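You operate a simulated robot arm through the tools that you are given. There is no shell and no other tool.

Carry out the task below with a simulated two-armed robot. There is one attempt and no reset: what you move stays moved.

TASK
Switch machine four on and knit the lot on its order slip.
Fine: set the style dial, the size dial and the piece count (UP and DOWN keys) as on the slip, then press START and watch till the display says DONE; leave it on, the tubes in its bag.
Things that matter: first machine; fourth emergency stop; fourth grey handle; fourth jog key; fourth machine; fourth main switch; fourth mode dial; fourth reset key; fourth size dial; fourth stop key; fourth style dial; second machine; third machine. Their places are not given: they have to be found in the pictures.

It is judged by the outcome, as a careful person would: the job done as asked, and still so three seconds after it is handed in. It fails if anything else is knocked over, pushed out of place, dropped, spilled or broken.

THE ROBOT
Two 7-joint arms with two-finger grippers on one trunk that stands fixed in place. Base frame: the origin is at the foot of the trunk, x ahead of it, y to its left, z up. Lengths are in m, angles in degrees, forces in N, time in s.
The left shoulder is at [0.026, 0.217, 1.255], the right one opposite. With the tool pointing down near the work surface each hand reaches from about 0.1 to 0.7 m from the base axis, measured 20 degrees to its own side. Payload 2.2 kg a hand.
The tool frame of a hand sits at the grasp point between the pads (the TCP): z along the fingers, y along the line on which they close. The tips reach 0.019 m beyond it. The gripper opens to 0.116 m. The gripper's body begins 0.07 m behind the TCP.
Orientation is that of the tool frame in the base frame, as a unit quaternion [w, x, y, z]. With the fingers straight down and closing along the base's y, the tool's x points along the base's -x, its y along +y and its z along -z.

THE INTERFACE
- The arms move only by the tool play_rows. It takes "left_steps", "right_steps" or both (then of equal length, played together; a hand with none holds still); each is a list of rows, each a list of 6 numbers: the shift along the tool's x, y, z in m, then the turn, a rotation vector about the tool's x, y, z in degrees. In form: [[dx, dy, dz, ax, ay, az], ...]. A call has 1 to 20 rows; each row shifts and turns the commanded pose from where the row before left it, along the tool's axes as they then stand. "left_hand" and "right_hand" are, for a hand that has rows, the gripper command, from -1 (shut) to 1 (fully open), values between in proportion, set as the call begins (left out, the last holds). Each row takes 0.2 s and may step no farther than 0.05 m and 8.6 degrees from the row before; otherwise, or with a gripper value out of range, the whole call is refused. A pose out of reach is approached as far as the arm can. The call stops where the force on the tool passes 40 N (or 10 N more than at its start, if that is more) or the arm is blocked; 0.2 s more then pass. The fingers move at their own pace and stop on an object; they squeeze with about 38 N. The grip force told is the motor's: it shows also when the fingers shut on nothing. Time passes only in rows, and 0.2 s behind the last, so rows that do not move let the fingers close. The reply holds the time, the measured pose of the TCP, the force on the tool along the base axes, the opening and the grip force, in the units named above and with some noise, with the torque about the TCP (base axes, N m) and any sound that the robot's microphone picked up, and new pictures: "show" is both (left out), scene, wrist or none (wrist: the cameras of the hands that moved).
- Cameras (640 x 400 px; columns grow to the right, rows downward): "scene" is now at [0.1317, 0.0133, 1.4304]; the picture's right is [0.13, -0.99, 0.00], its down [-0.53, -0.07, -0.85] and it looks along [0.84, 0.11, -0.53] (base axes); focal length 233 px, centre (320, 200). "left" rides on the left gripper at [0.069, 0.015, -0.097] in its tool frame; the picture's right is [-0.21, 0.98, 0.00], its down [-0.76, -0.17, -0.63] and it looks along [-0.62, -0.14, 0.77] (tool axes); focal length 251 px, centre (320, 200). "right" rides on the right gripper at [0.069, -0.015, -0.097] in its tool frame; the picture's right is [0.21, 0.98, 0.00], its down [-0.76, 0.17, -0.63] and it looks along [-0.62, 0.14, 0.77] (tool axes); focal length 251 px, centre (320, 200).
- raise_lower(by): slides the trunk up (or, below 0, down) by that many m; the arms and the scene camera ride with it, the base frame stays. It gives what a move gives, with no picture.
- turn_head(pan, tilt): turns the head with the scene camera to pan (to the left, within 80 degrees either way) and tilt (down, from -29 to 69), counted from straight ahead of the robot. It gives what a move gives, and a new picture of the scene camera.
- point_at(camera, pixels): for up to 12 pixels [column, row] of the newest picture of that camera ("zoom" is the newest enlarged one), the place [x, y, z] in the base frame of the surface seen there, good to about 0.002 m. No time passes.
- zoom(camera, box): a new picture of the part [left, top, right, bottom] of that camera's present view, enlarged. No time passes.
- close_job(): hands the job in; it is judged then, once.

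Leave the grippers open and the arms clear of the work at the hand-in unless told otherwise.

The tools are called after ">>>" as name(argument=value, ...) on one line, values as JSON. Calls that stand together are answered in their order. play_rows: Moves the arms, as the interface text tells. Its arguments: {"type":"object","properties":{"left_steps":{"type":"array","items":{"type":"array","items":{"type":"number"}}},"left_hand":{"type":"number"},"right_steps":{"type":"array","items":{"type":"array","items":{"type":"number"}}},"right_hand":{"type":"number"},"show":{"type":"string","enum":["both","scene","wrist","none"]}},"required":[]} The other tools are called the same way: raise_lower (by) slides the trunk up or down; turn_head (pan, tilt) turns the head that bears the scene camera; point_at (camera, pixels) gives the place of the surface under pixels of a picture; zoom (camera, box) takes an enlarged picture of a part of a camera's view; close_job () hands the job in.

At the start:

```text
t: 0.0
left_eef_pos: [0.4375, 0.1824, 1.3288]
left_tool_rot: [0.0, 0.0, 1.0, 0.0]
left_wrist_force: [0.3, 0.3, 0.6]
left_torque: [0.02, -0.03, 0.04]
left_finger_gap: 0.1161
left_gripper_force: 0.1
right_eef_pos: [0.5722, -0.15, 1.2628]
right_tool_rot: [-0.001, 0.0, 1.0, 0.0]
right_wrist_force: [0.6, 0.3, 0.1]
right_torque: [0.01, 0.0, 0.01]
right_finger_gap: 0.1157
right_gripper_force: 0.2
trunk travel left (down, up): [-0.4, 0.09]
head pan, tilt: [7.4, 32.1]
```

scene: 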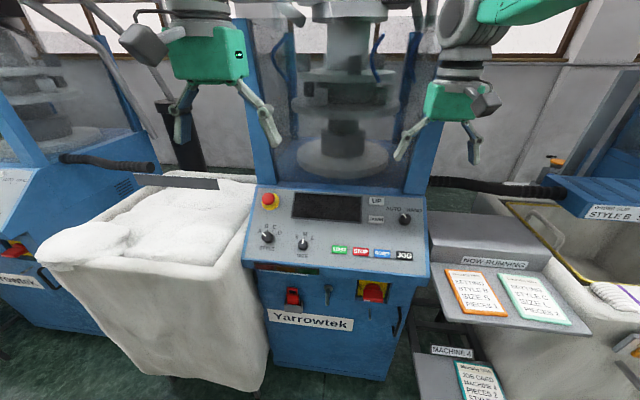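
right: 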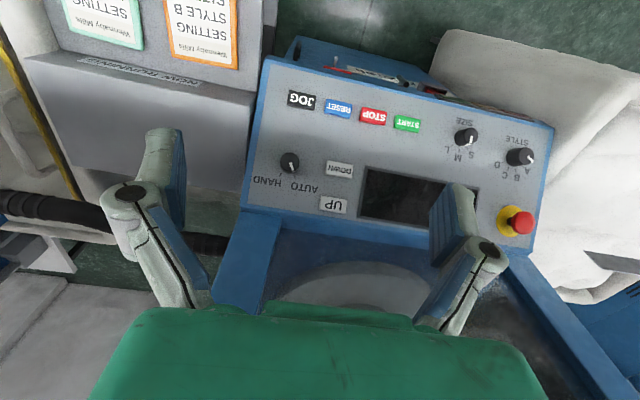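
left: 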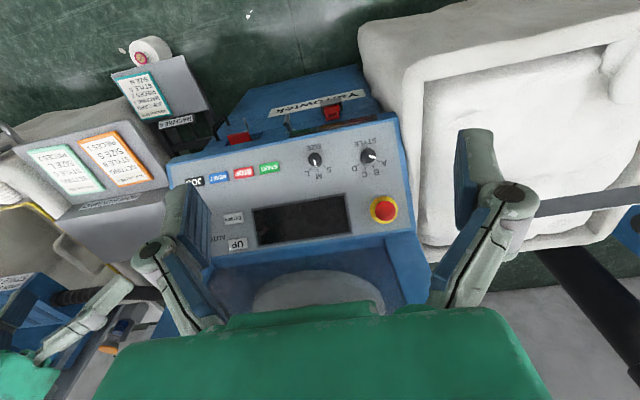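

I see a blue machine with a control panel ahead, with neighbouring machines left and right, and several cards. First I will zoom in on the panel, the cards at the right, and the lower front.

>>> zoom(camera="scene", box=[240, 180, 440, 305])

>>> zoom(camera="scene", box=[420, 240, 600, 400])

>>> zoom(camera="scene", box=[240, 250, 440, 400])

>>> zoom(camera="scene", box=[480, 140, 640, 340])

>>> zoom(camera="scene", box=[0, 100, 200, 300])

```text
3.20 times, centred on (340, 242) of scene
```

zoom: 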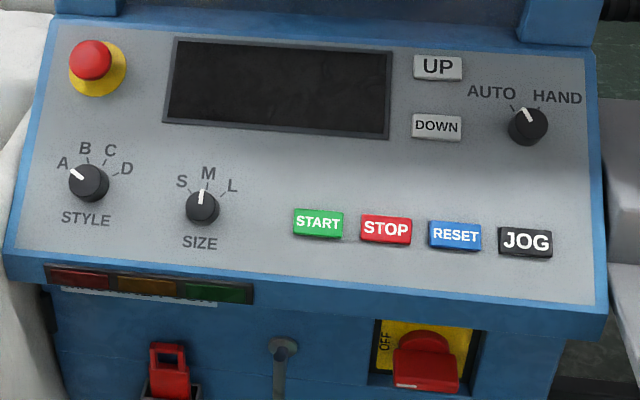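

```text
2.50 times, centred on (510, 320) of scene
```

zoom: 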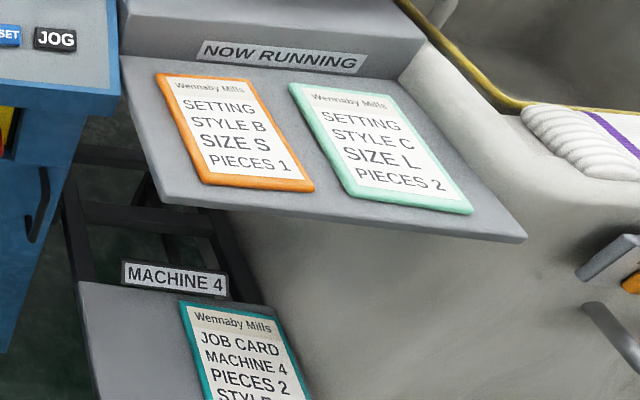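

```text
2.67 times, centred on (340, 325) of scene
```

zoom: 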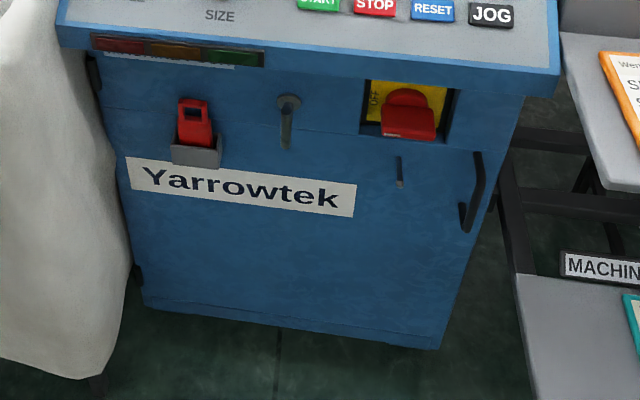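

```text
2.00 times, centred on (560, 240) of scene
```

zoom: 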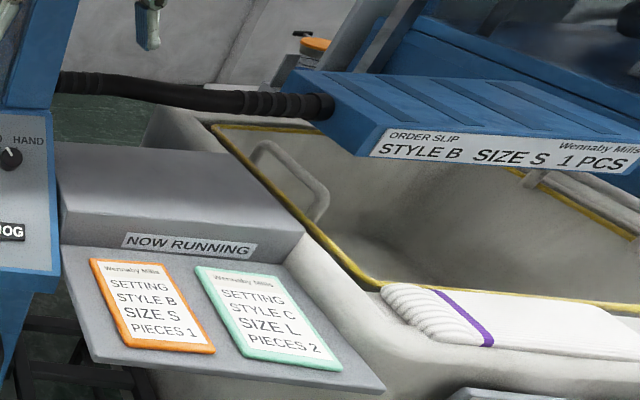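

```text
2.00 times, centred on (100, 200) of scene
```

zoom: 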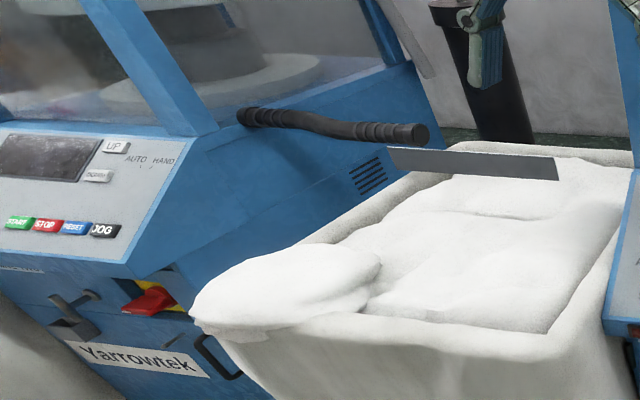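

The machine ahead is off (display dark). I need to find out which machine is number four and which order slip belongs to it. I will turn the head for more views.

>>> turn_head(pan=-20, tilt=55)

>>> zoom(camera="scene", box=[0, 0, 640, 400])

>>> turn_head(pan=-60, tilt=20)

>>> turn_head(pan=50, tilt=30)

>>> turn_head(pan=7, tilt=0)

```text
t: 0.9
left_eef_pos: [0.4326, 0.1835, 1.3294]
left_tool_rot: [0.002, 0.0, 1.0, -0.001]
left_wrist_force: [-0.9, 0.3, -0.2]
left_torque: [-0.01, 0.01, -0.01]
left_finger_gap: 0.1161
left_gripper_force: 0.1
right_eef_pos: [0.5675, -0.1505, 1.2654]
right_tool_rot: [0.002, 0.0, 1.0, 0.0]
right_wrist_force: [1.1, 0.5, 0.0]
right_torque: [-0.01, -0.03, -0.01]
right_finger_gap: 0.1161
right_gripper_force: 0.0
trunk travel left (down, up): [-0.4, 0.09]
head pan, tilt: [-20.0, 55.0]
```

scene: 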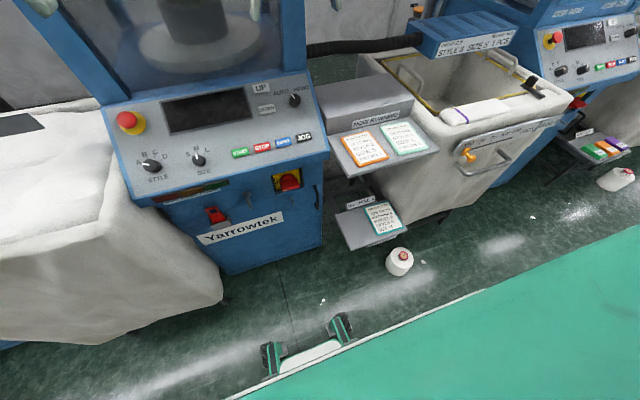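

```text
1.00 times, centred on (320, 200) of scene (not enlarged: the box is as wide or as high as the picture)
```

zoom: 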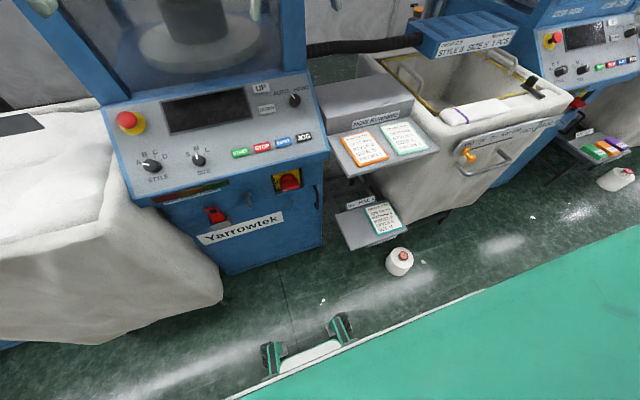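

```text
t: 2.0
left_eef_pos: [0.4331, 0.1825, 1.3297]
left_tool_rot: [0.001, 0.0, 1.0, 0.001]
left_wrist_force: [-0.8, 0.2, 0.0]
left_torque: [0.01, 0.01, 0.01]
left_finger_gap: 0.1159
left_gripper_force: 0.0
right_eef_pos: [0.5684, -0.1502, 1.265]
right_tool_rot: [0.0, 0.0, 1.0, 0.0]
right_wrist_force: [0.0, -0.2, 0.6]
right_torque: [0.0, -0.01, 0.03]
right_finger_gap: 0.1158
right_gripper_force: 0.1
trunk travel left (down, up): [-0.4, 0.09]
head pan, tilt: [-60.0, 20.0]
```

scene: 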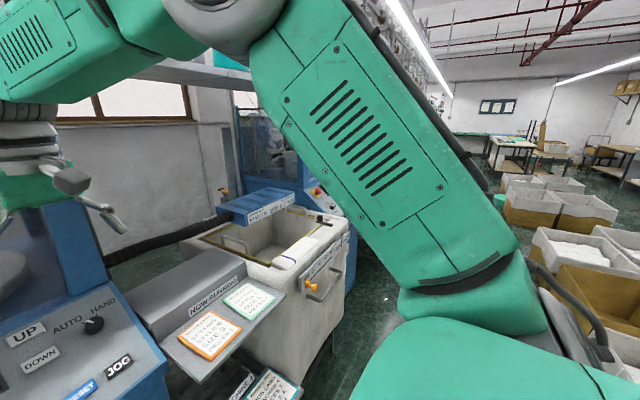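

```text
t: 3.9
left_eef_pos: [0.4338, 0.1837, 1.3308]
left_tool_rot: [0.0, 0.0, 1.0, 0.0]
left_wrist_force: [-0.3, -0.5, 0.7]
left_torque: [0.0, -0.03, -0.05]
left_finger_gap: 0.1163
left_gripper_force: 0.0
right_eef_pos: [0.5682, -0.1494, 1.2662]
right_tool_rot: [0.001, 0.0, 1.0, -0.001]
right_wrist_force: [0.3, -0.3, -0.5]
right_torque: [0.02, -0.02, 0.0]
right_finger_gap: 0.1162
right_gripper_force: 0.1
trunk travel left (down, up): [-0.4, 0.09]
head pan, tilt: [50.0, 30.0]
```

scene: 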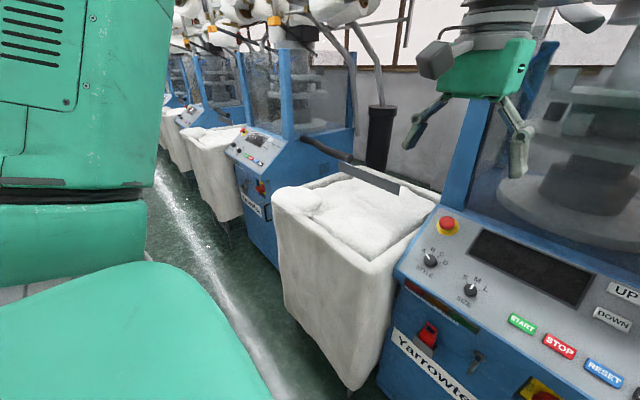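

```text
t: 5.0
left_eef_pos: [0.4327, 0.1831, 1.3302]
left_tool_rot: [0.001, 0.0, 1.0, 0.0]
left_wrist_force: [0.7, 0.1, -0.4]
left_torque: [0.02, -0.01, 0.0]
left_finger_gap: 0.1159
left_gripper_force: 0.0
right_eef_pos: [0.5691, -0.1503, 1.2663]
right_tool_rot: [0.001, 0.0, 1.0, 0.0]
right_wrist_force: [0.0, -0.4, 0.3]
right_torque: [0.01, 0.01, 0.0]
right_finger_gap: 0.116
right_gripper_force: 0.1
trunk travel left (down, up): [-0.4, 0.09]
head pan, tilt: [7.0, 0.0]
```

scene: 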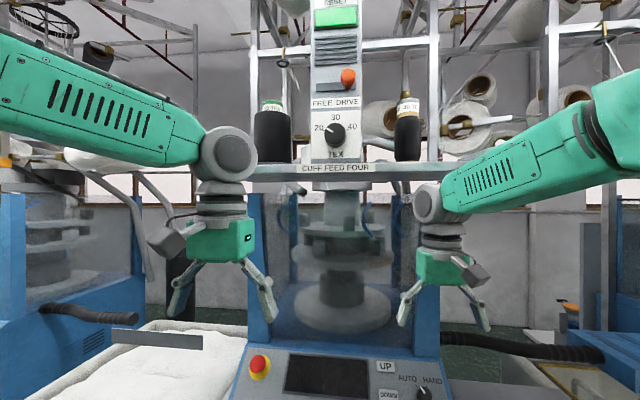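

A sign "CUFF FEED FOUR" hangs over the centre machine, so it seems to be machine four. I'll look closer at the upper part and then at the cards and slips.

>>> zoom(camera="scene", box=[240, 0, 440, 180])

>>> turn_head(pan=7, tilt=-25)

>>> turn_head(pan=-30, tilt=35)

>>> zoom(camera="scene", box=[150, 200, 350, 400])

>>> zoom(camera="scene", box=[250, 80, 450, 240])

>>> zoom(camera="scene", box=[440, 60, 640, 240])

```text
2.22 times, centred on (340, 90) of scene
```

zoom: 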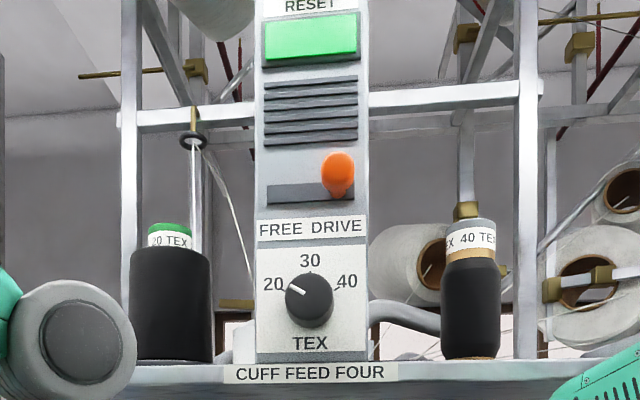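

```text
t: 5.9
left_eef_pos: [0.4331, 0.1825, 1.3293]
left_tool_rot: [0.001, -0.001, 1.0, 0.0]
left_wrist_force: [-0.6, 0.3, 0.0]
left_torque: [-0.01, 0.01, 0.0]
left_finger_gap: 0.1159
left_gripper_force: 0.1
right_eef_pos: [0.5696, -0.1499, 1.2657]
right_tool_rot: [0.001, 0.0, 1.0, 0.001]
right_wrist_force: [0.4, -0.8, 0.3]
right_torque: [0.01, -0.01, -0.01]
right_finger_gap: 0.1162
right_gripper_force: 0.0
trunk travel left (down, up): [-0.4, 0.09]
head pan, tilt: [7.0, -25.0]
```

scene: 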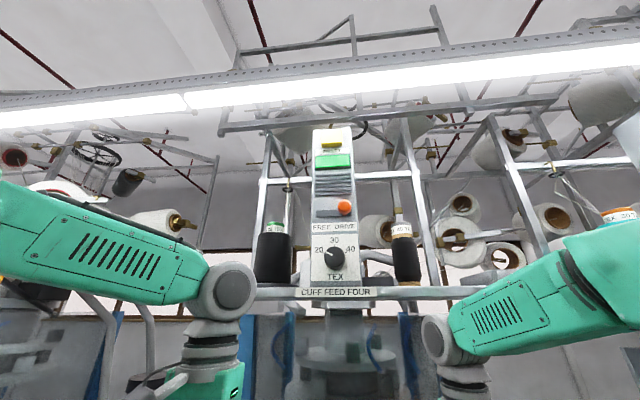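

```text
t: 7.2
left_eef_pos: [0.432, 0.1812, 1.3283]
left_tool_rot: [0.001, -0.001, 1.0, 0.0]
left_wrist_force: [-0.1, -0.3, -0.5]
left_torque: [0.01, 0.01, 0.0]
left_finger_gap: 0.1162
left_gripper_force: 0.1
right_eef_pos: [0.569, -0.1507, 1.2654]
right_tool_rot: [0.001, 0.0, 1.0, -0.001]
right_wrist_force: [-1.1, 0.1, 0.0]
right_torque: [-0.04, -0.02, 0.01]
right_finger_gap: 0.1161
right_gripper_force: 0.1
trunk travel left (down, up): [-0.4, 0.09]
head pan, tilt: [-30.0, 35.0]
```

scene: 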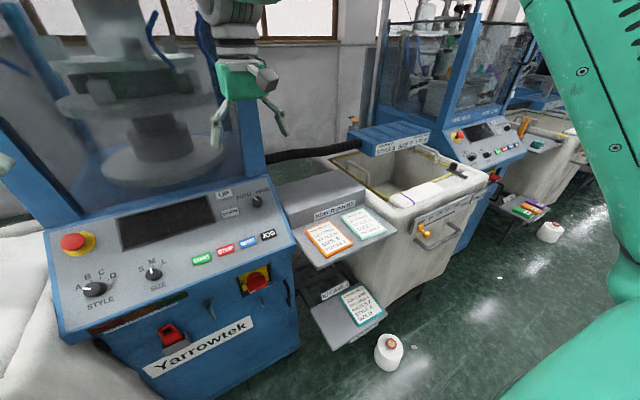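

```text
2.00 times, centred on (250, 300) of scene
```

zoom: 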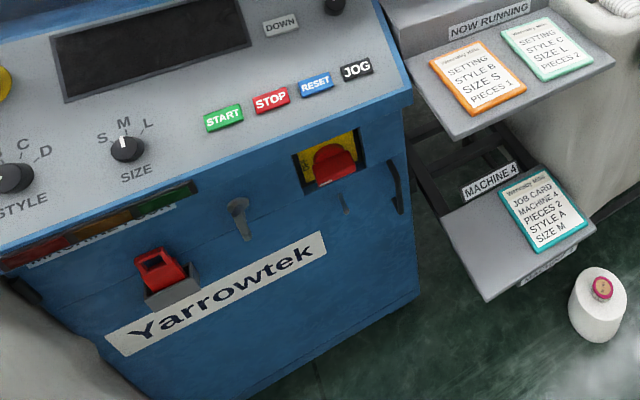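

```text
2.50 times, centred on (350, 160) of scene
```

zoom: 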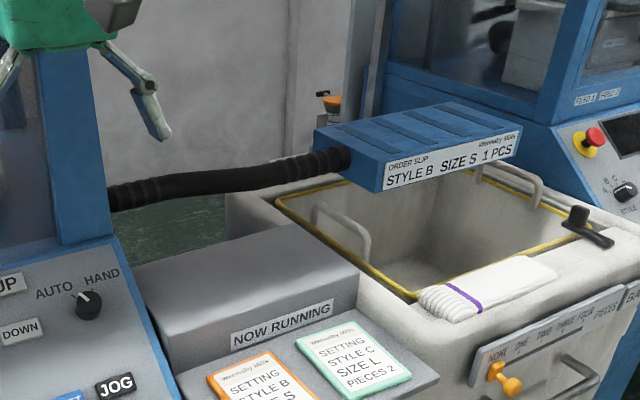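

```text
2.22 times, centred on (540, 150) of scene
```

zoom: 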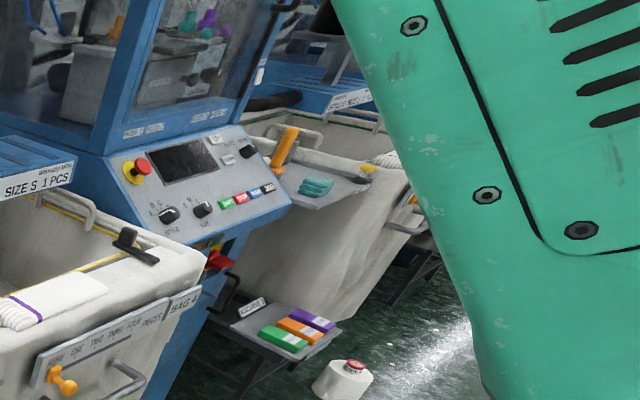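

The centre machine is number four: BAG 4 and the hose with the label "ORDER SLIP STYLE B SIZE S 1 PCS" hang off its right side. The job card on the rack (pieces 2, style A, size M) is a different thing. I want a closer look at the panel, front and slip labels to make sure of it.

>>> zoom(camera="scene", box=[360, 120, 440, 170])

>>> zoom(camera="scene", box=[400, 180, 500, 260])

>>> zoom(camera="scene", box=[300, 270, 400, 350])

>>> zoom(camera="scene", box=[480, 100, 580, 160])

>>> turn_head(pan=5, tilt=50)

>>> zoom(camera="scene", box=[220, 90, 440, 230])

>>> zoom(camera="scene", box=[230, 150, 330, 250])

>>> zoom(camera="scene", box=[310, 160, 430, 240])

```text
8.00 times, centred on (400, 145) of scene
```

zoom: 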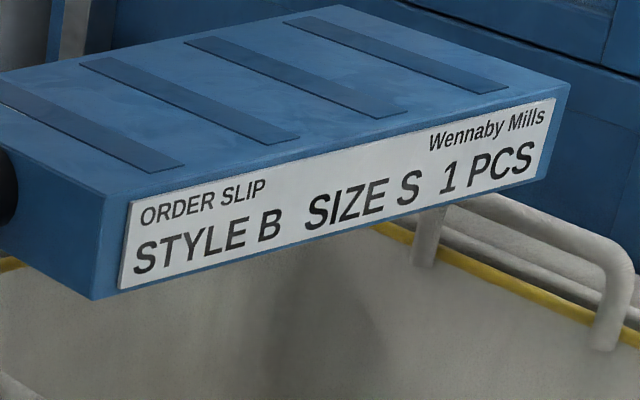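

```text
5.00 times, centred on (450, 220) of scene
```

zoom: 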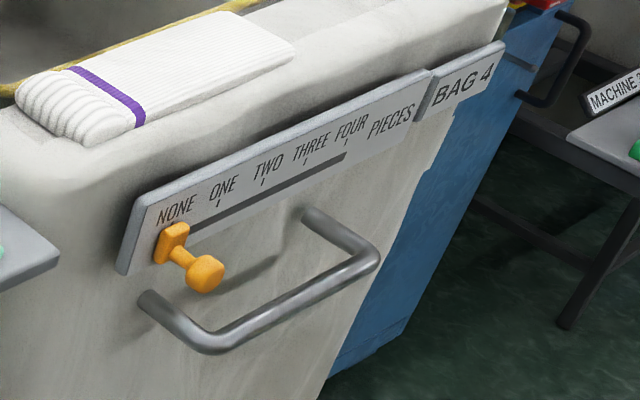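

```text
5.00 times, centred on (350, 310) of scene
```

zoom: 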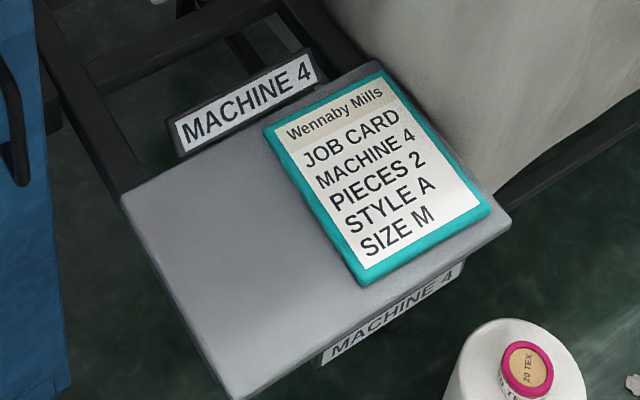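

```text
6.40 times, centred on (530, 130) of scene
```

zoom: 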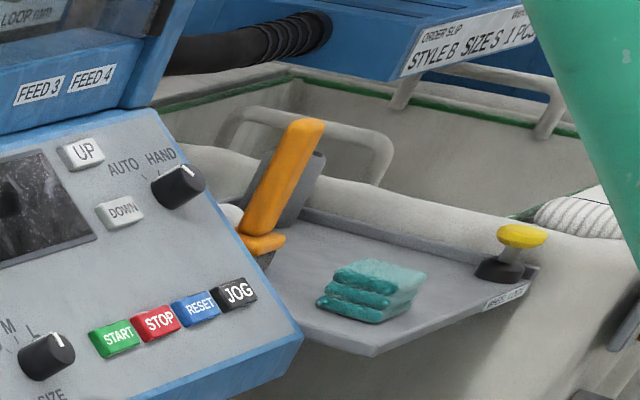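

```text
t: 8.2
left_eef_pos: [0.4328, 0.182, 1.3302]
left_tool_rot: [0.0, 0.0, 1.0, -0.001]
left_wrist_force: [-0.5, 0.5, -1.1]
left_torque: [0.02, -0.02, 0.01]
left_finger_gap: 0.1158
left_gripper_force: 0.0
right_eef_pos: [0.5696, -0.1492, 1.2654]
right_tool_rot: [0.001, -0.001, 1.0, 0.0]
right_wrist_force: [0.1, 0.2, 1.0]
right_torque: [-0.03, 0.02, 0.0]
right_finger_gap: 0.116
right_gripper_force: 0.0
trunk travel left (down, up): [-0.4, 0.09]
head pan, tilt: [5.0, 50.0]
```

scene: 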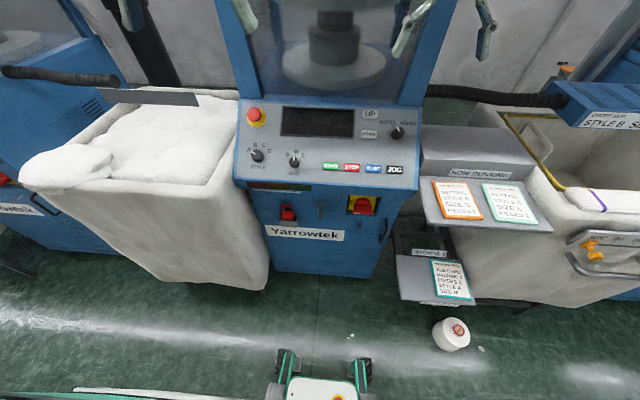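

```text
2.86 times, centred on (330, 160) of scene
```

zoom: 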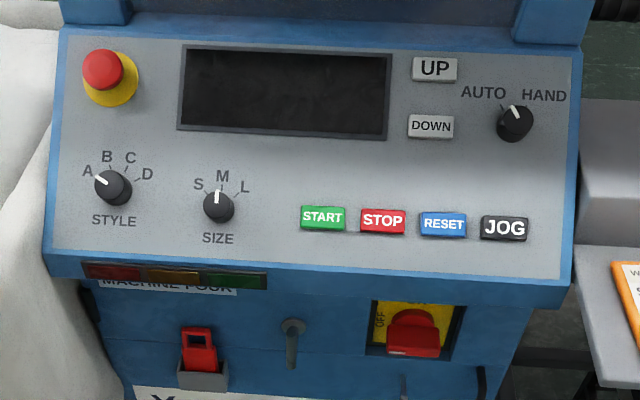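

```text
4.00 times, centred on (280, 200) of scene
```

zoom: 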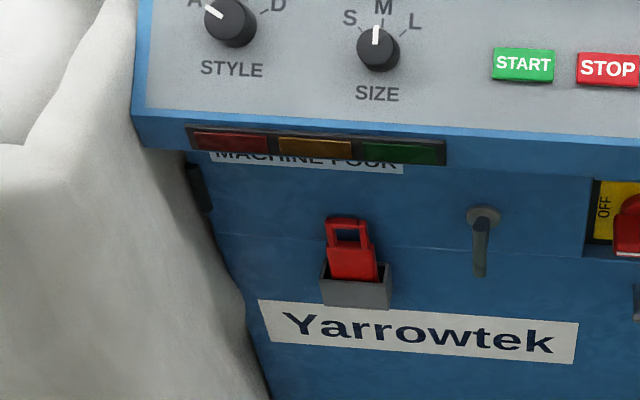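

```text
5.00 times, centred on (370, 200) of scene
```

zoom: 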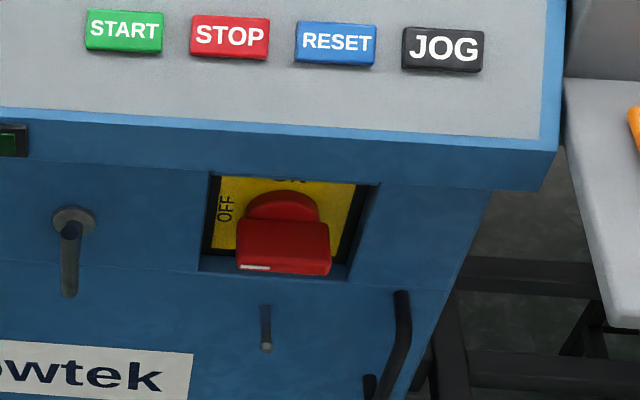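

The label "MACHINE FOUR" is just under the panel: confirmed. Now I measure points: panel corners, dials, keys, main switch.

>>> point_at(camera="scene", pixels=[[257, 155], [295, 162], [397, 133], [370, 115], [369, 134], [330, 166], [352, 167], [373, 169], [394, 170], [250, 180], [410, 180], [405, 115]])

>>> point_at(camera="scene", pixels=[[361, 206], [361, 198], [352, 200], [374, 201], [322, 205], [322, 215], [288, 208], [255, 117], [245, 110], [300, 235], [363, 211], [240, 182]])

>>> zoom(camera="scene", box=[60, 60, 220, 130])

>>> zoom(camera="right", box=[230, 60, 400, 200])

>>> zoom(camera="right", box=[400, 100, 570, 240])

>>> zoom(camera="scene", box=[340, 180, 400, 220])

```text
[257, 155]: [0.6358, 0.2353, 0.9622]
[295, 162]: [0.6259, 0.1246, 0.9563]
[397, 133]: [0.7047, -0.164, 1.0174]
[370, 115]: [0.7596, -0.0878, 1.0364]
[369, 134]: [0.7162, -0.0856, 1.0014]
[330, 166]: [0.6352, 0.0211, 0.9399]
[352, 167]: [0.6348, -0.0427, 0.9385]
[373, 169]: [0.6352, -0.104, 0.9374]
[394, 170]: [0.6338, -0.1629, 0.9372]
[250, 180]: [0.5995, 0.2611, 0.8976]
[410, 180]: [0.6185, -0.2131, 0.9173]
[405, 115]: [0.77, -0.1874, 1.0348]
```

```text
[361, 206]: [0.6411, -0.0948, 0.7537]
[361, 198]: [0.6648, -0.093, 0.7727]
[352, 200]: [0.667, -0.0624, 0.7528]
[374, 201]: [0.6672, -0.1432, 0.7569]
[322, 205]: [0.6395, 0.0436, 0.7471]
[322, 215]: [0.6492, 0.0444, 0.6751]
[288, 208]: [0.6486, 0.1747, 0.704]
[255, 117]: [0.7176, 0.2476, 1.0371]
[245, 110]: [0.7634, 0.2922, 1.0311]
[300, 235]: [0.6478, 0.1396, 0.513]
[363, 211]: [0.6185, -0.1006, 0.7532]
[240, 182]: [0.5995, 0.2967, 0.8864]
```

```text
4.00 times, centred on (140, 95) of scene
```

zoom: 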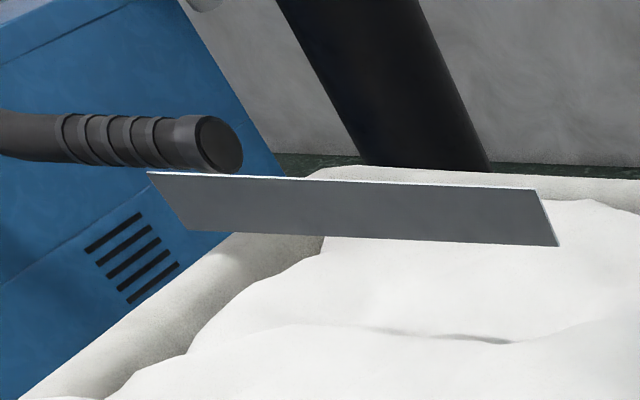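

```text
2.86 times, centred on (315, 130) of right
```

zoom: 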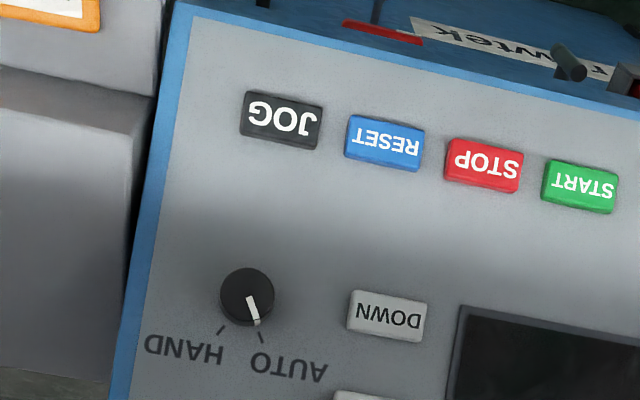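

```text
2.86 times, centred on (485, 170) of right
```

zoom: 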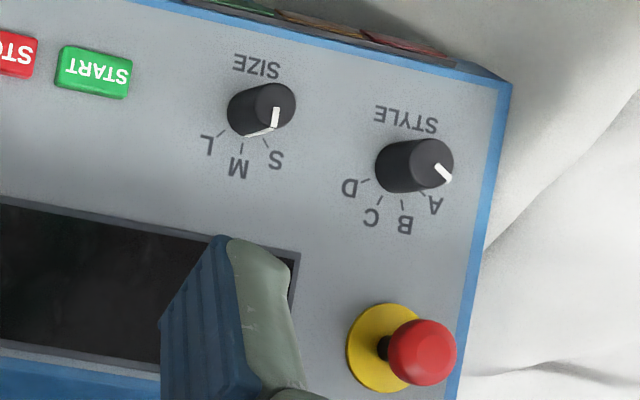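

```text
10.00 times, centred on (370, 200) of scene
```

zoom: 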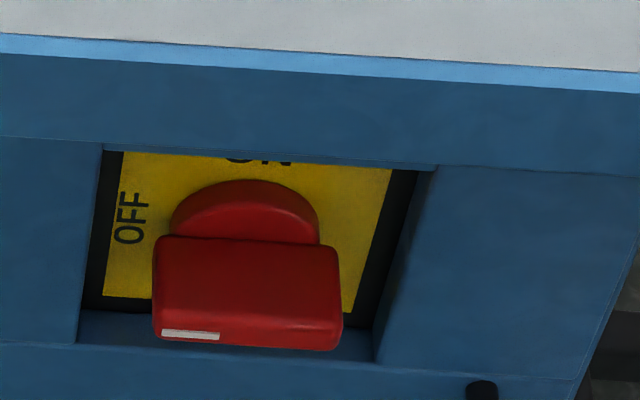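

The main switch (361,206) reads OFF with its white mark to the left; ON is on top. E-stop looks popped out. Mode dial's mark points at AUTO. Next I measure the surroundings that the right arm must avoid (tray, shelf, bag, lever).

>>> point_at(camera="scene", pixels=[[430, 220], [425, 150], [425, 180], [548, 228], [402, 297], [474, 300], [400, 255], [30, 180], [100, 170], [210, 195], [383, 235], [450, 325]])

>>> zoom(camera="scene", box=[300, 90, 420, 180])

```text
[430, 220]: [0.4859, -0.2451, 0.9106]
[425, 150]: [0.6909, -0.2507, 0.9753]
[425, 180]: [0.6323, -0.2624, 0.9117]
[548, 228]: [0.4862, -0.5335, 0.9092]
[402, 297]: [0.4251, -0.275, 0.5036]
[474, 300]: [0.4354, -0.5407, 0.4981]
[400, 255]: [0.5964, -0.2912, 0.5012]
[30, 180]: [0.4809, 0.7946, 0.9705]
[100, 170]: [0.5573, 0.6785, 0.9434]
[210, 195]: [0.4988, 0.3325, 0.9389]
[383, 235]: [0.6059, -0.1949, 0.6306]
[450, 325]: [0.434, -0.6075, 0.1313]
```

```text
4.44 times, centred on (360, 135) of scene
```

zoom: 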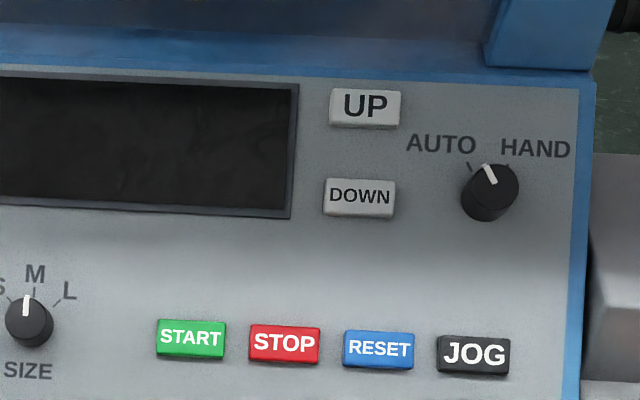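

Plan: right hand first turns the main switch. I retract it a little and pitch it to point forward, well above and in front of the panel.

>>> play_rows(right_steps=[[0.02, 0, 0, 0, -8.2, 0], [0.02, 0, 0, 0, -8.2, 0], [0.02, 0, 0, 0, -8.2, 0], [0.02, 0, 0, 0, -8.2, 0], [0, 0, 0, 0, -8.2, 0], [0, 0, 0, 0, -8.2, 0], [0, 0, 0, 0, -8.2, 0], [0, 0, 0, 0, -8.2, 0], [0, 0, 0, 0, -8.2, 0], [0, 0, 0, 0, -8.1, 0], [0, 0, 0, 0, -8.1, 0]], right_hand=0)

```text
t: 10.6
left_eef_pos: [0.4359, 0.1828, 1.3296]
left_tool_rot: [0.0, 0.0, 1.0, 0.0]
left_wrist_force: [0.9, -0.4, -0.4]
left_torque: [0.0, 0.03, -0.02]
left_finger_gap: 0.1156
left_gripper_force: 0.1
right_eef_pos: [0.4932, -0.1489, 1.2478]
right_tool_rot: [0.708, -0.001, 0.706, 0.001]
right_wrist_force: [0.3, 0.1, -0.7]
right_torque: [0.02, 0.01, -0.04]
right_finger_gap: 0.058
right_gripper_force: 0.1
trunk travel left (down, up): [-0.4, 0.09]
head pan, tilt: [5.0, 50.0]
```

scene: 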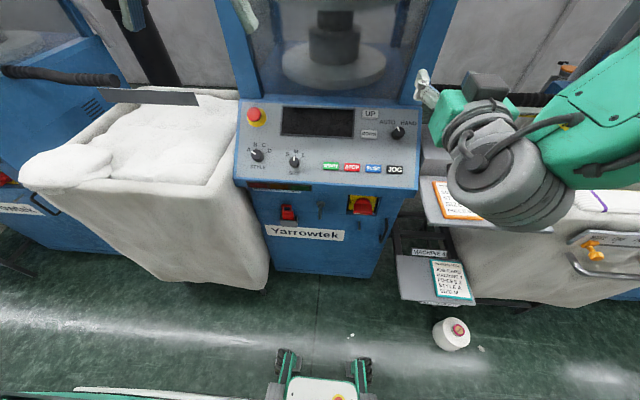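
right: 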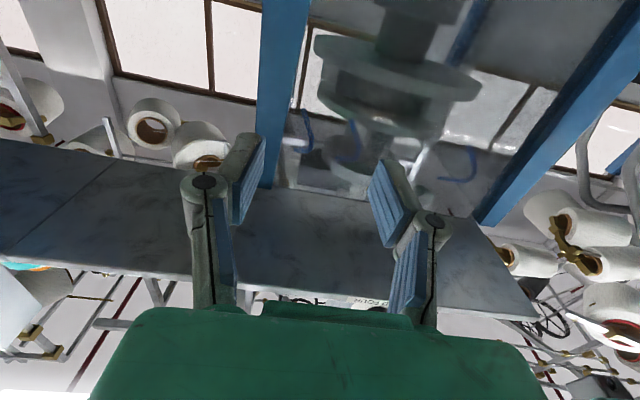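

The forearm swings out to the right over the tray. I check where it is before lowering anything.

>>> point_at(camera="scene", pixels=[[480, 90], [520, 200], [460, 170], [560, 180], [600, 110], [630, 60], [560, 110], [636, 160]])

>>> turn_head(pan=-50, tilt=30)

```text
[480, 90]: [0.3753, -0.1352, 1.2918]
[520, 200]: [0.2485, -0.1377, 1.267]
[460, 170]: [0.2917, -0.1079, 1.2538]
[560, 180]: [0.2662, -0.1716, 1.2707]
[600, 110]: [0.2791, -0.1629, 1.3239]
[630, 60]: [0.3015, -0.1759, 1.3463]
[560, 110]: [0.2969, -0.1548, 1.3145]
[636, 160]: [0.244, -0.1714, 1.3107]
```

```text
t: 11.8
left_eef_pos: [0.4326, 0.1815, 1.3286]
left_tool_rot: [0.0, 0.0, 1.0, 0.0]
left_wrist_force: [1.0, -0.4, -0.5]
left_torque: [0.02, -0.02, -0.03]
left_finger_gap: 0.1159
left_gripper_force: 0.0
right_eef_pos: [0.4923, -0.1522, 1.2483]
right_tool_rot: [0.708, -0.001, 0.706, 0.0]
right_wrist_force: [-0.4, 0.1, 0.3]
right_torque: [0.0, -0.01, -0.03]
right_finger_gap: 0.0582
right_gripper_force: 0.0
trunk travel left (down, up): [-0.4, 0.09]
head pan, tilt: [-50.0, 30.0]
```

scene: 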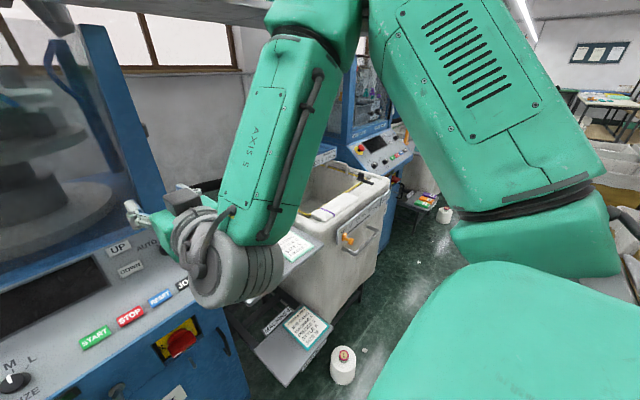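

Elbow is high and back of the tray (x < 0.45), so lowering the trunk is safe. I lower it by 0.35.

>>> raise_lower(by=-0.35)

>>> turn_head(pan=0, tilt=35)

>>> zoom(camera="scene", box=[220, 60, 500, 240])

>>> zoom(camera="right", box=[0, 0, 640, 400])

```text
t: 15.2
left_eef_pos: [0.4332, 0.1815, 0.9801]
left_tool_rot: [0.002, 0.0, 1.0, 0.0]
left_wrist_force: [-0.2, -0.2, -0.6]
left_torque: [0.02, 0.0, -0.01]
left_finger_gap: 0.1159
left_gripper_force: 0.1
right_eef_pos: [0.4912, -0.1516, 0.8989]
right_tool_rot: [0.708, 0.0, 0.707, 0.0]
right_wrist_force: [0.4, -0.3, 0.0]
right_torque: [-0.01, 0.02, -0.04]
right_finger_gap: 0.058
right_gripper_force: 0.1
trunk travel left (down, up): [-0.05, 0.44]
head pan, tilt: [-50.0, 30.0]
```

```text
t: 16.4
left_eef_pos: [0.4318, 0.1814, 0.9801]
left_tool_rot: [0.001, 0.0, 1.0, 0.0]
left_wrist_force: [-0.1, 0.2, -0.9]
left_torque: [-0.02, -0.01, -0.03]
left_finger_gap: 0.1162
left_gripper_force: 0.1
right_eef_pos: [0.4913, -0.1515, 0.8983]
right_tool_rot: [0.708, -0.001, 0.706, 0.0]
right_wrist_force: [0.7, 0.3, -0.1]
right_torque: [0.0, -0.01, 0.0]
right_finger_gap: 0.0577
right_gripper_force: 0.1
trunk travel left (down, up): [-0.05, 0.44]
head pan, tilt: [0.0, 35.0]
```

scene: 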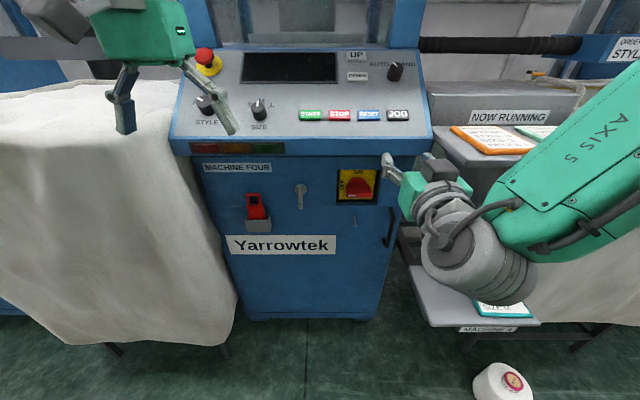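

```text
2.22 times, centred on (360, 150) of scene
```

zoom: 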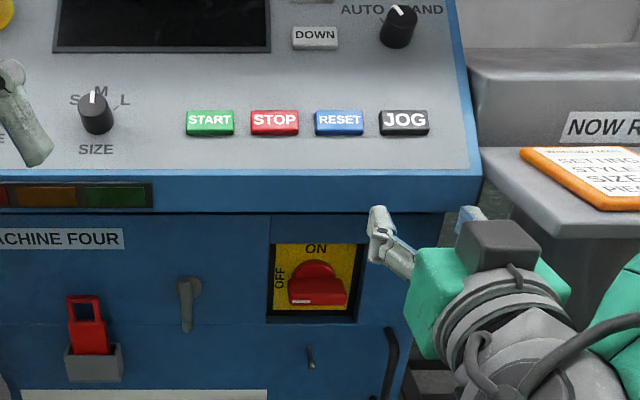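

```text
1.00 times, centred on (320, 200) of right (not enlarged: the box is as wide or as high as the picture)
```

zoom: 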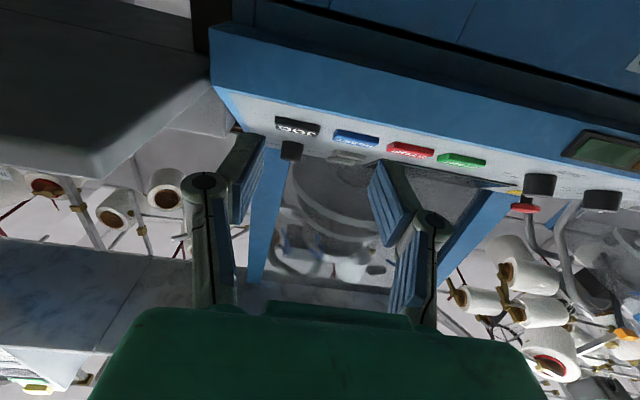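

I check where the right forearm/elbow are now relative to the tray's front edge (x≈0.486, y<-0.245, z≈0.91).

>>> point_at(camera="scene", pixels=[[470, 225], [530, 200], [580, 150], [620, 110], [636, 80], [510, 270], [440, 135], [540, 160], [358, 185], [350, 192], [367, 192], [358, 175]])

>>> point_at(camera="zoom", pixels=[[10, 10]])

>>> zoom(camera="scene", box=[330, 160, 390, 210])

>>> point_at(camera="zoom", pixels=[[240, 180], [240, 240], [240, 270], [360, 240], [300, 120], [300, 180], [300, 200], [300, 235], [300, 260], [100, 200], [440, 200], [300, 320]])

```text
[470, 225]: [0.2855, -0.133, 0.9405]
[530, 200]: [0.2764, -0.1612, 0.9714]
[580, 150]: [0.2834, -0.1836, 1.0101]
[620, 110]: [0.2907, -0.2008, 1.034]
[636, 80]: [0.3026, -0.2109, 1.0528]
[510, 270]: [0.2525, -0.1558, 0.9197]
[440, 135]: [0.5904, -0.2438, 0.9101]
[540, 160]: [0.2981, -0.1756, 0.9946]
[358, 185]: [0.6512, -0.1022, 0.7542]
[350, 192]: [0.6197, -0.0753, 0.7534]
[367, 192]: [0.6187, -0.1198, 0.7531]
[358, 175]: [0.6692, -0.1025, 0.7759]
```

```text
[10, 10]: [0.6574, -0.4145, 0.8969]
```

```text
8.00 times, centred on (360, 185) of scene
```

zoom: 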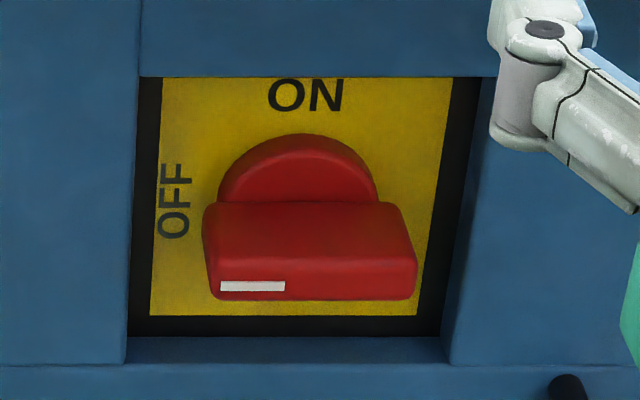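

```text
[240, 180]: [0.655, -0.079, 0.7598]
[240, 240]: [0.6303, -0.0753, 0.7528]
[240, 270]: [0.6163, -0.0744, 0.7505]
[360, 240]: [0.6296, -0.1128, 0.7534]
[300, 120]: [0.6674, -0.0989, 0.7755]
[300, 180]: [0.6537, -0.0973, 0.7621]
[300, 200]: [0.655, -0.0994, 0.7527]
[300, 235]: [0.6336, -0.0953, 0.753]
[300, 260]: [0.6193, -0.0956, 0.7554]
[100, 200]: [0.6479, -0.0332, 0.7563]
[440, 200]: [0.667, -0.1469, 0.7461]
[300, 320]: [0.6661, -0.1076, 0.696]
```

>>> point_at(camera="zoom", pixels=[[310, 268], [310, 275], [310, 285], [310, 295], [250, 286], [212, 270], [213, 290], [410, 280], [310, 308], [150, 330], [460, 340], [310, 140]])

```text
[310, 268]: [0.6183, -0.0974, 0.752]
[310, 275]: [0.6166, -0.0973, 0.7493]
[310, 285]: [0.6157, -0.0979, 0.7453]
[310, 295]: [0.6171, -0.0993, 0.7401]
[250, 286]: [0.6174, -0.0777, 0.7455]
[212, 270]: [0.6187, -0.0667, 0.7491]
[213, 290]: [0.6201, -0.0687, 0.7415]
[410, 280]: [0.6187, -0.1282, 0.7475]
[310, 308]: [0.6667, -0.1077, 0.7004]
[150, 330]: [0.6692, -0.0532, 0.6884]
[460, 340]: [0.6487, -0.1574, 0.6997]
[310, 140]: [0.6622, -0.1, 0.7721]
```

The bar of the switch is centred at about (y −0.098, z 0.746), horizontal, ~16 mm thick. The left arm has more free space around it (no tray on its side), so I'll use it. First the right hand goes up, back and right out of the way; the left pitches to point forward.

>>> play_rows(right_steps=[[-0.03, -0.03, -0.01, 0, 0, 0], [-0.03, -0.03, -0.01, 0, 0, 0], [-0.03, -0.03, -0.01, 0, 0, 0], [-0.03, -0.03, -0.01, 0, 0, 0], [-0.03, -0.03, -0.01, 0, 0, 0], [0, 0, 0, 0, 0, 0], [0, 0, 0, 0, 0, 0], [0, 0, 0, 0, 0, 0], [0, 0, 0, 0, 0, 0], [0, 0, 0, 0, 0, 0], [0, 0, 0, 0, 0, 0]], left_steps=[[-0.01, 0, 0, 0, -8.2, 0], [-0.01, 0, 0, 0, -8.2, 0], [-0.01, 0, 0, 0, -8.2, 0], [-0.01, 0, 0, 0, -8.2, 0], [0, 0, 0, 0, -8.2, 0], [0, 0, 0, 0, -8.2, 0], [0, 0, 0, 0, -8.2, 0], [0, 0, 0, 0, -8.2, 0], [0, 0, 0, 0, -8.2, 0], [0, 0, 0, 0, -8.1, 0], [0, 0, 0, 0, -8.1, 0]], left_hand=-0.1)

```text
t: 18.8
left_eef_pos: [0.4724, 0.1829, 0.9887]
left_tool_rot: [0.708, -0.001, 0.706, 0.0]
left_wrist_force: [-0.2, 0.8, -0.3]
left_torque: [0.01, -0.02, -0.02]
left_finger_gap: 0.0521
left_gripper_force: 0.2
right_eef_pos: [0.4708, -0.2935, 1.055]
right_tool_rot: [0.708, -0.001, 0.706, 0.0]
right_wrist_force: [0.7, -0.4, 0.2]
right_torque: [-0.01, 0.01, -0.02]
right_finger_gap: 0.058
right_gripper_force: 0.1
right hand out of reach, approached as far as the arm can: row 2, 3, 4
trunk travel left (down, up): [-0.05, 0.44]
head pan, tilt: [0.0, 35.0]
```

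scene: 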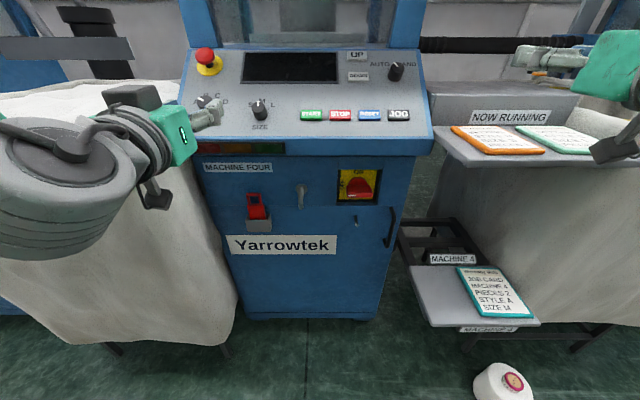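
right: 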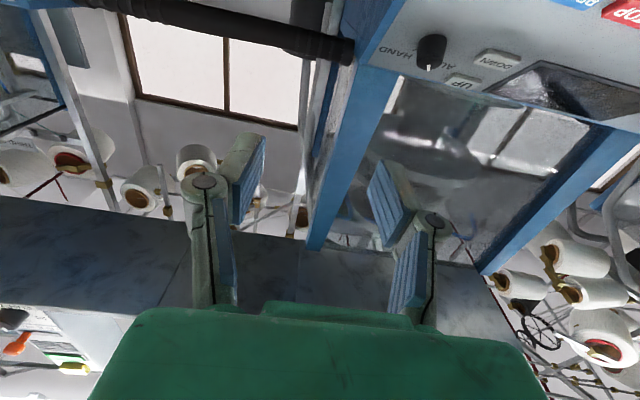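
left: 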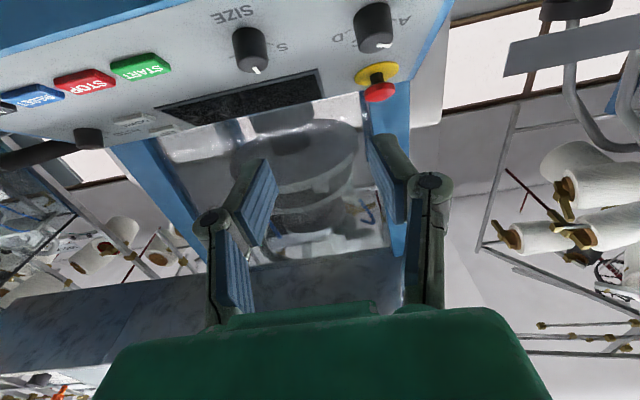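

Left hand pointing forward. Now I bring it in front of the switch (staying at x≈0.47), then twist it −90° so that the fingers close vertically on the horizontal bar.

>>> play_rows(left_steps=[[0.0304, -0.0351, 0, 0, 0, 0], [0.0304, -0.0351, 0, 0, 0, 0], [0.0304, -0.0351, 0, 0, 0, 0], [0.0304, -0.0351, 0, 0, 0, 0], [0.0304, -0.0351, 0, 0, 0, 0], [0.0304, -0.0351, 0, 0, 0, 0], [0.0304, -0.0351, 0, 0, 0, 0], [0.0304, -0.0351, 0, 0, 0, 0], [0, 0, 0, 0, 0, 0]], show="none")

>>> play_rows(left_steps=[[0, 0, 0, 0, 0, -8.2], [0, 0, 0, 0, 0, -8.2], [0, 0, 0, 0, 0, -8.2], [0, 0, 0, 0, 0, -8.2], [0, 0, 0, 0, 0, -8.2], [0, 0, 0, 0, 0, -8.2], [0, 0, 0, 0, 0, -8.2], [0, 0, 0, 0, 0, -8.2], [0, 0, 0, 0, 0, -8.2], [0, 0, 0, 0, 0, -8.1], [0, 0, 0, 0, 0, -8.1], [0, 0, 0, 0, 0, 0]], left_hand=0)

```text
t: 20.8
left_eef_pos: [0.4713, -0.0967, 0.7443]
left_tool_rot: [0.708, 0.001, 0.706, 0.0]
left_wrist_force: [-0.1, 0.0, 0.5]
left_torque: [0.01, 0.0, 0.02]
left_finger_gap: 0.052
left_gripper_force: 0.1
right_eef_pos: [0.4702, -0.2953, 1.0544]
right_tool_rot: [0.708, 0.0, 0.707, 0.0]
right_wrist_force: [0.6, 0.9, 0.1]
right_torque: [-0.04, 0.03, 0.03]
right_finger_gap: 0.0579
right_gripper_force: 0.0
trunk travel left (down, up): [-0.05, 0.44]
head pan, tilt: [0.0, 35.0]
```

```text
t: 23.4
left_eef_pos: [0.4888, -0.1638, 1.0097]
left_tool_rot: [0.5, -0.5, 0.534, -0.464]
left_wrist_force: [-0.2, -0.5, 0.5]
left_torque: [-0.02, 0.0, 0.01]
left_finger_gap: 0.058
left_gripper_force: 0.1
left hand out of reach, approached as far as the arm can: row 6, 7, 8, 9, 10, 11
right_eef_pos: [0.4694, -0.2961, 1.0538]
right_tool_rot: [0.707, -0.001, 0.707, 0.001]
right_wrist_force: [0.3, -0.3, 0.6]
right_torque: [0.03, 0.02, 0.02]
right_finger_gap: 0.0578
right_gripper_force: 0.2
trunk travel left (down, up): [-0.05, 0.44]
head pan, tilt: [0.0, 35.0]
```

scene: 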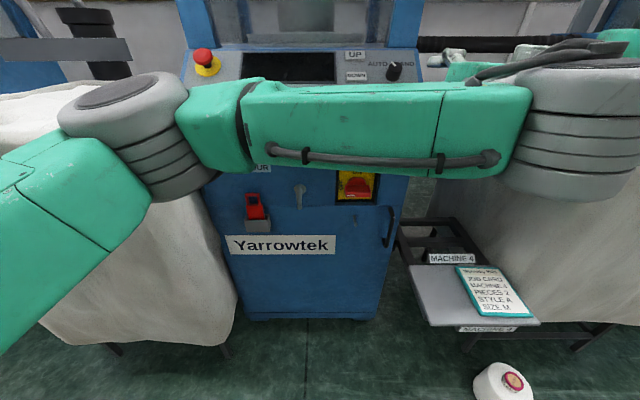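
left: 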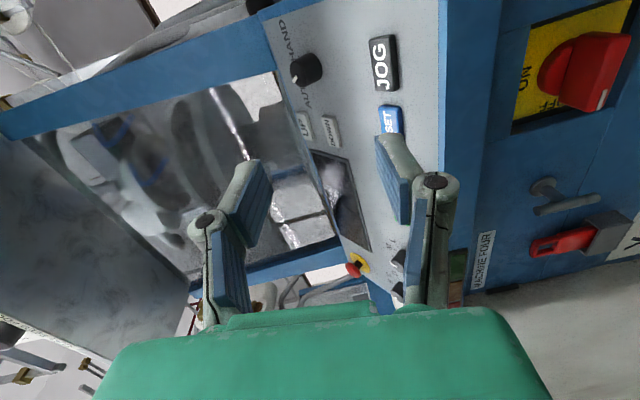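

The −90° twist was out of reach for the left arm there and it wandered upward. I turn back the same way.

>>> play_rows(left_steps=[[0, 0, 0, 0, 0, 8.2], [0, 0, 0, 0, 0, 8.2], [0, 0, 0, 0, 0, 8.2], [0, 0, 0, 0, 0, 8.2], [0, 0, 0, 0, 0, 8.2], [0, 0, 0, 0, 0, 8.2], [0, 0, 0, 0, 0, 8.2], [0, 0, 0, 0, 0, 8.2], [0, 0, 0, 0, 0, 8.2], [0, 0, 0, 0, 0, 8.1], [0, 0, 0, 0, 0, 8.1], [0, 0, 0, 0, 0, 0]])

```text
t: 26.2
left_eef_pos: [0.5027, -0.1372, 1.0318]
left_tool_rot: [0.679, -0.007, 0.734, 0.019]
left_wrist_force: [-0.5, 0.4, 0.1]
left_torque: [-0.02, 0.01, -0.04]
left_finger_gap: 0.058
left_gripper_force: 0.0
right_eef_pos: [0.4677, -0.2932, 1.0555]
right_tool_rot: [0.708, -0.001, 0.706, 0.0]
right_wrist_force: [0.3, 0.0, 1.0]
right_torque: [0.01, 0.02, 0.02]
right_finger_gap: 0.0582
right_gripper_force: 0.0
trunk travel left (down, up): [-0.05, 0.44]
head pan, tilt: [0.0, 35.0]
stopped in row 12 (left hand): the arm was blocked; the commanded pose is now the measured one
```

scene: 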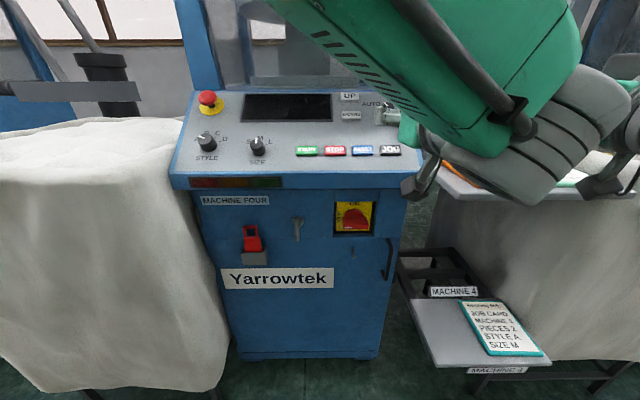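
left: 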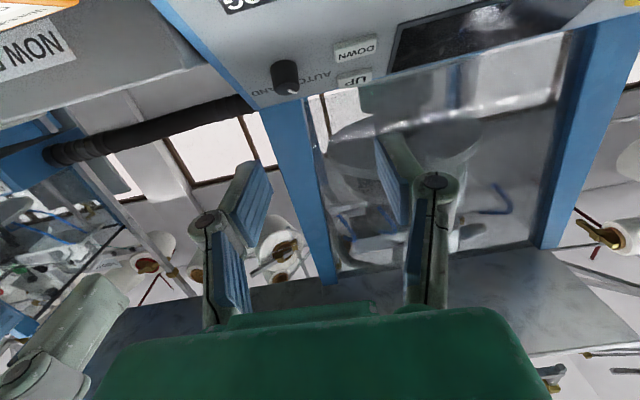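

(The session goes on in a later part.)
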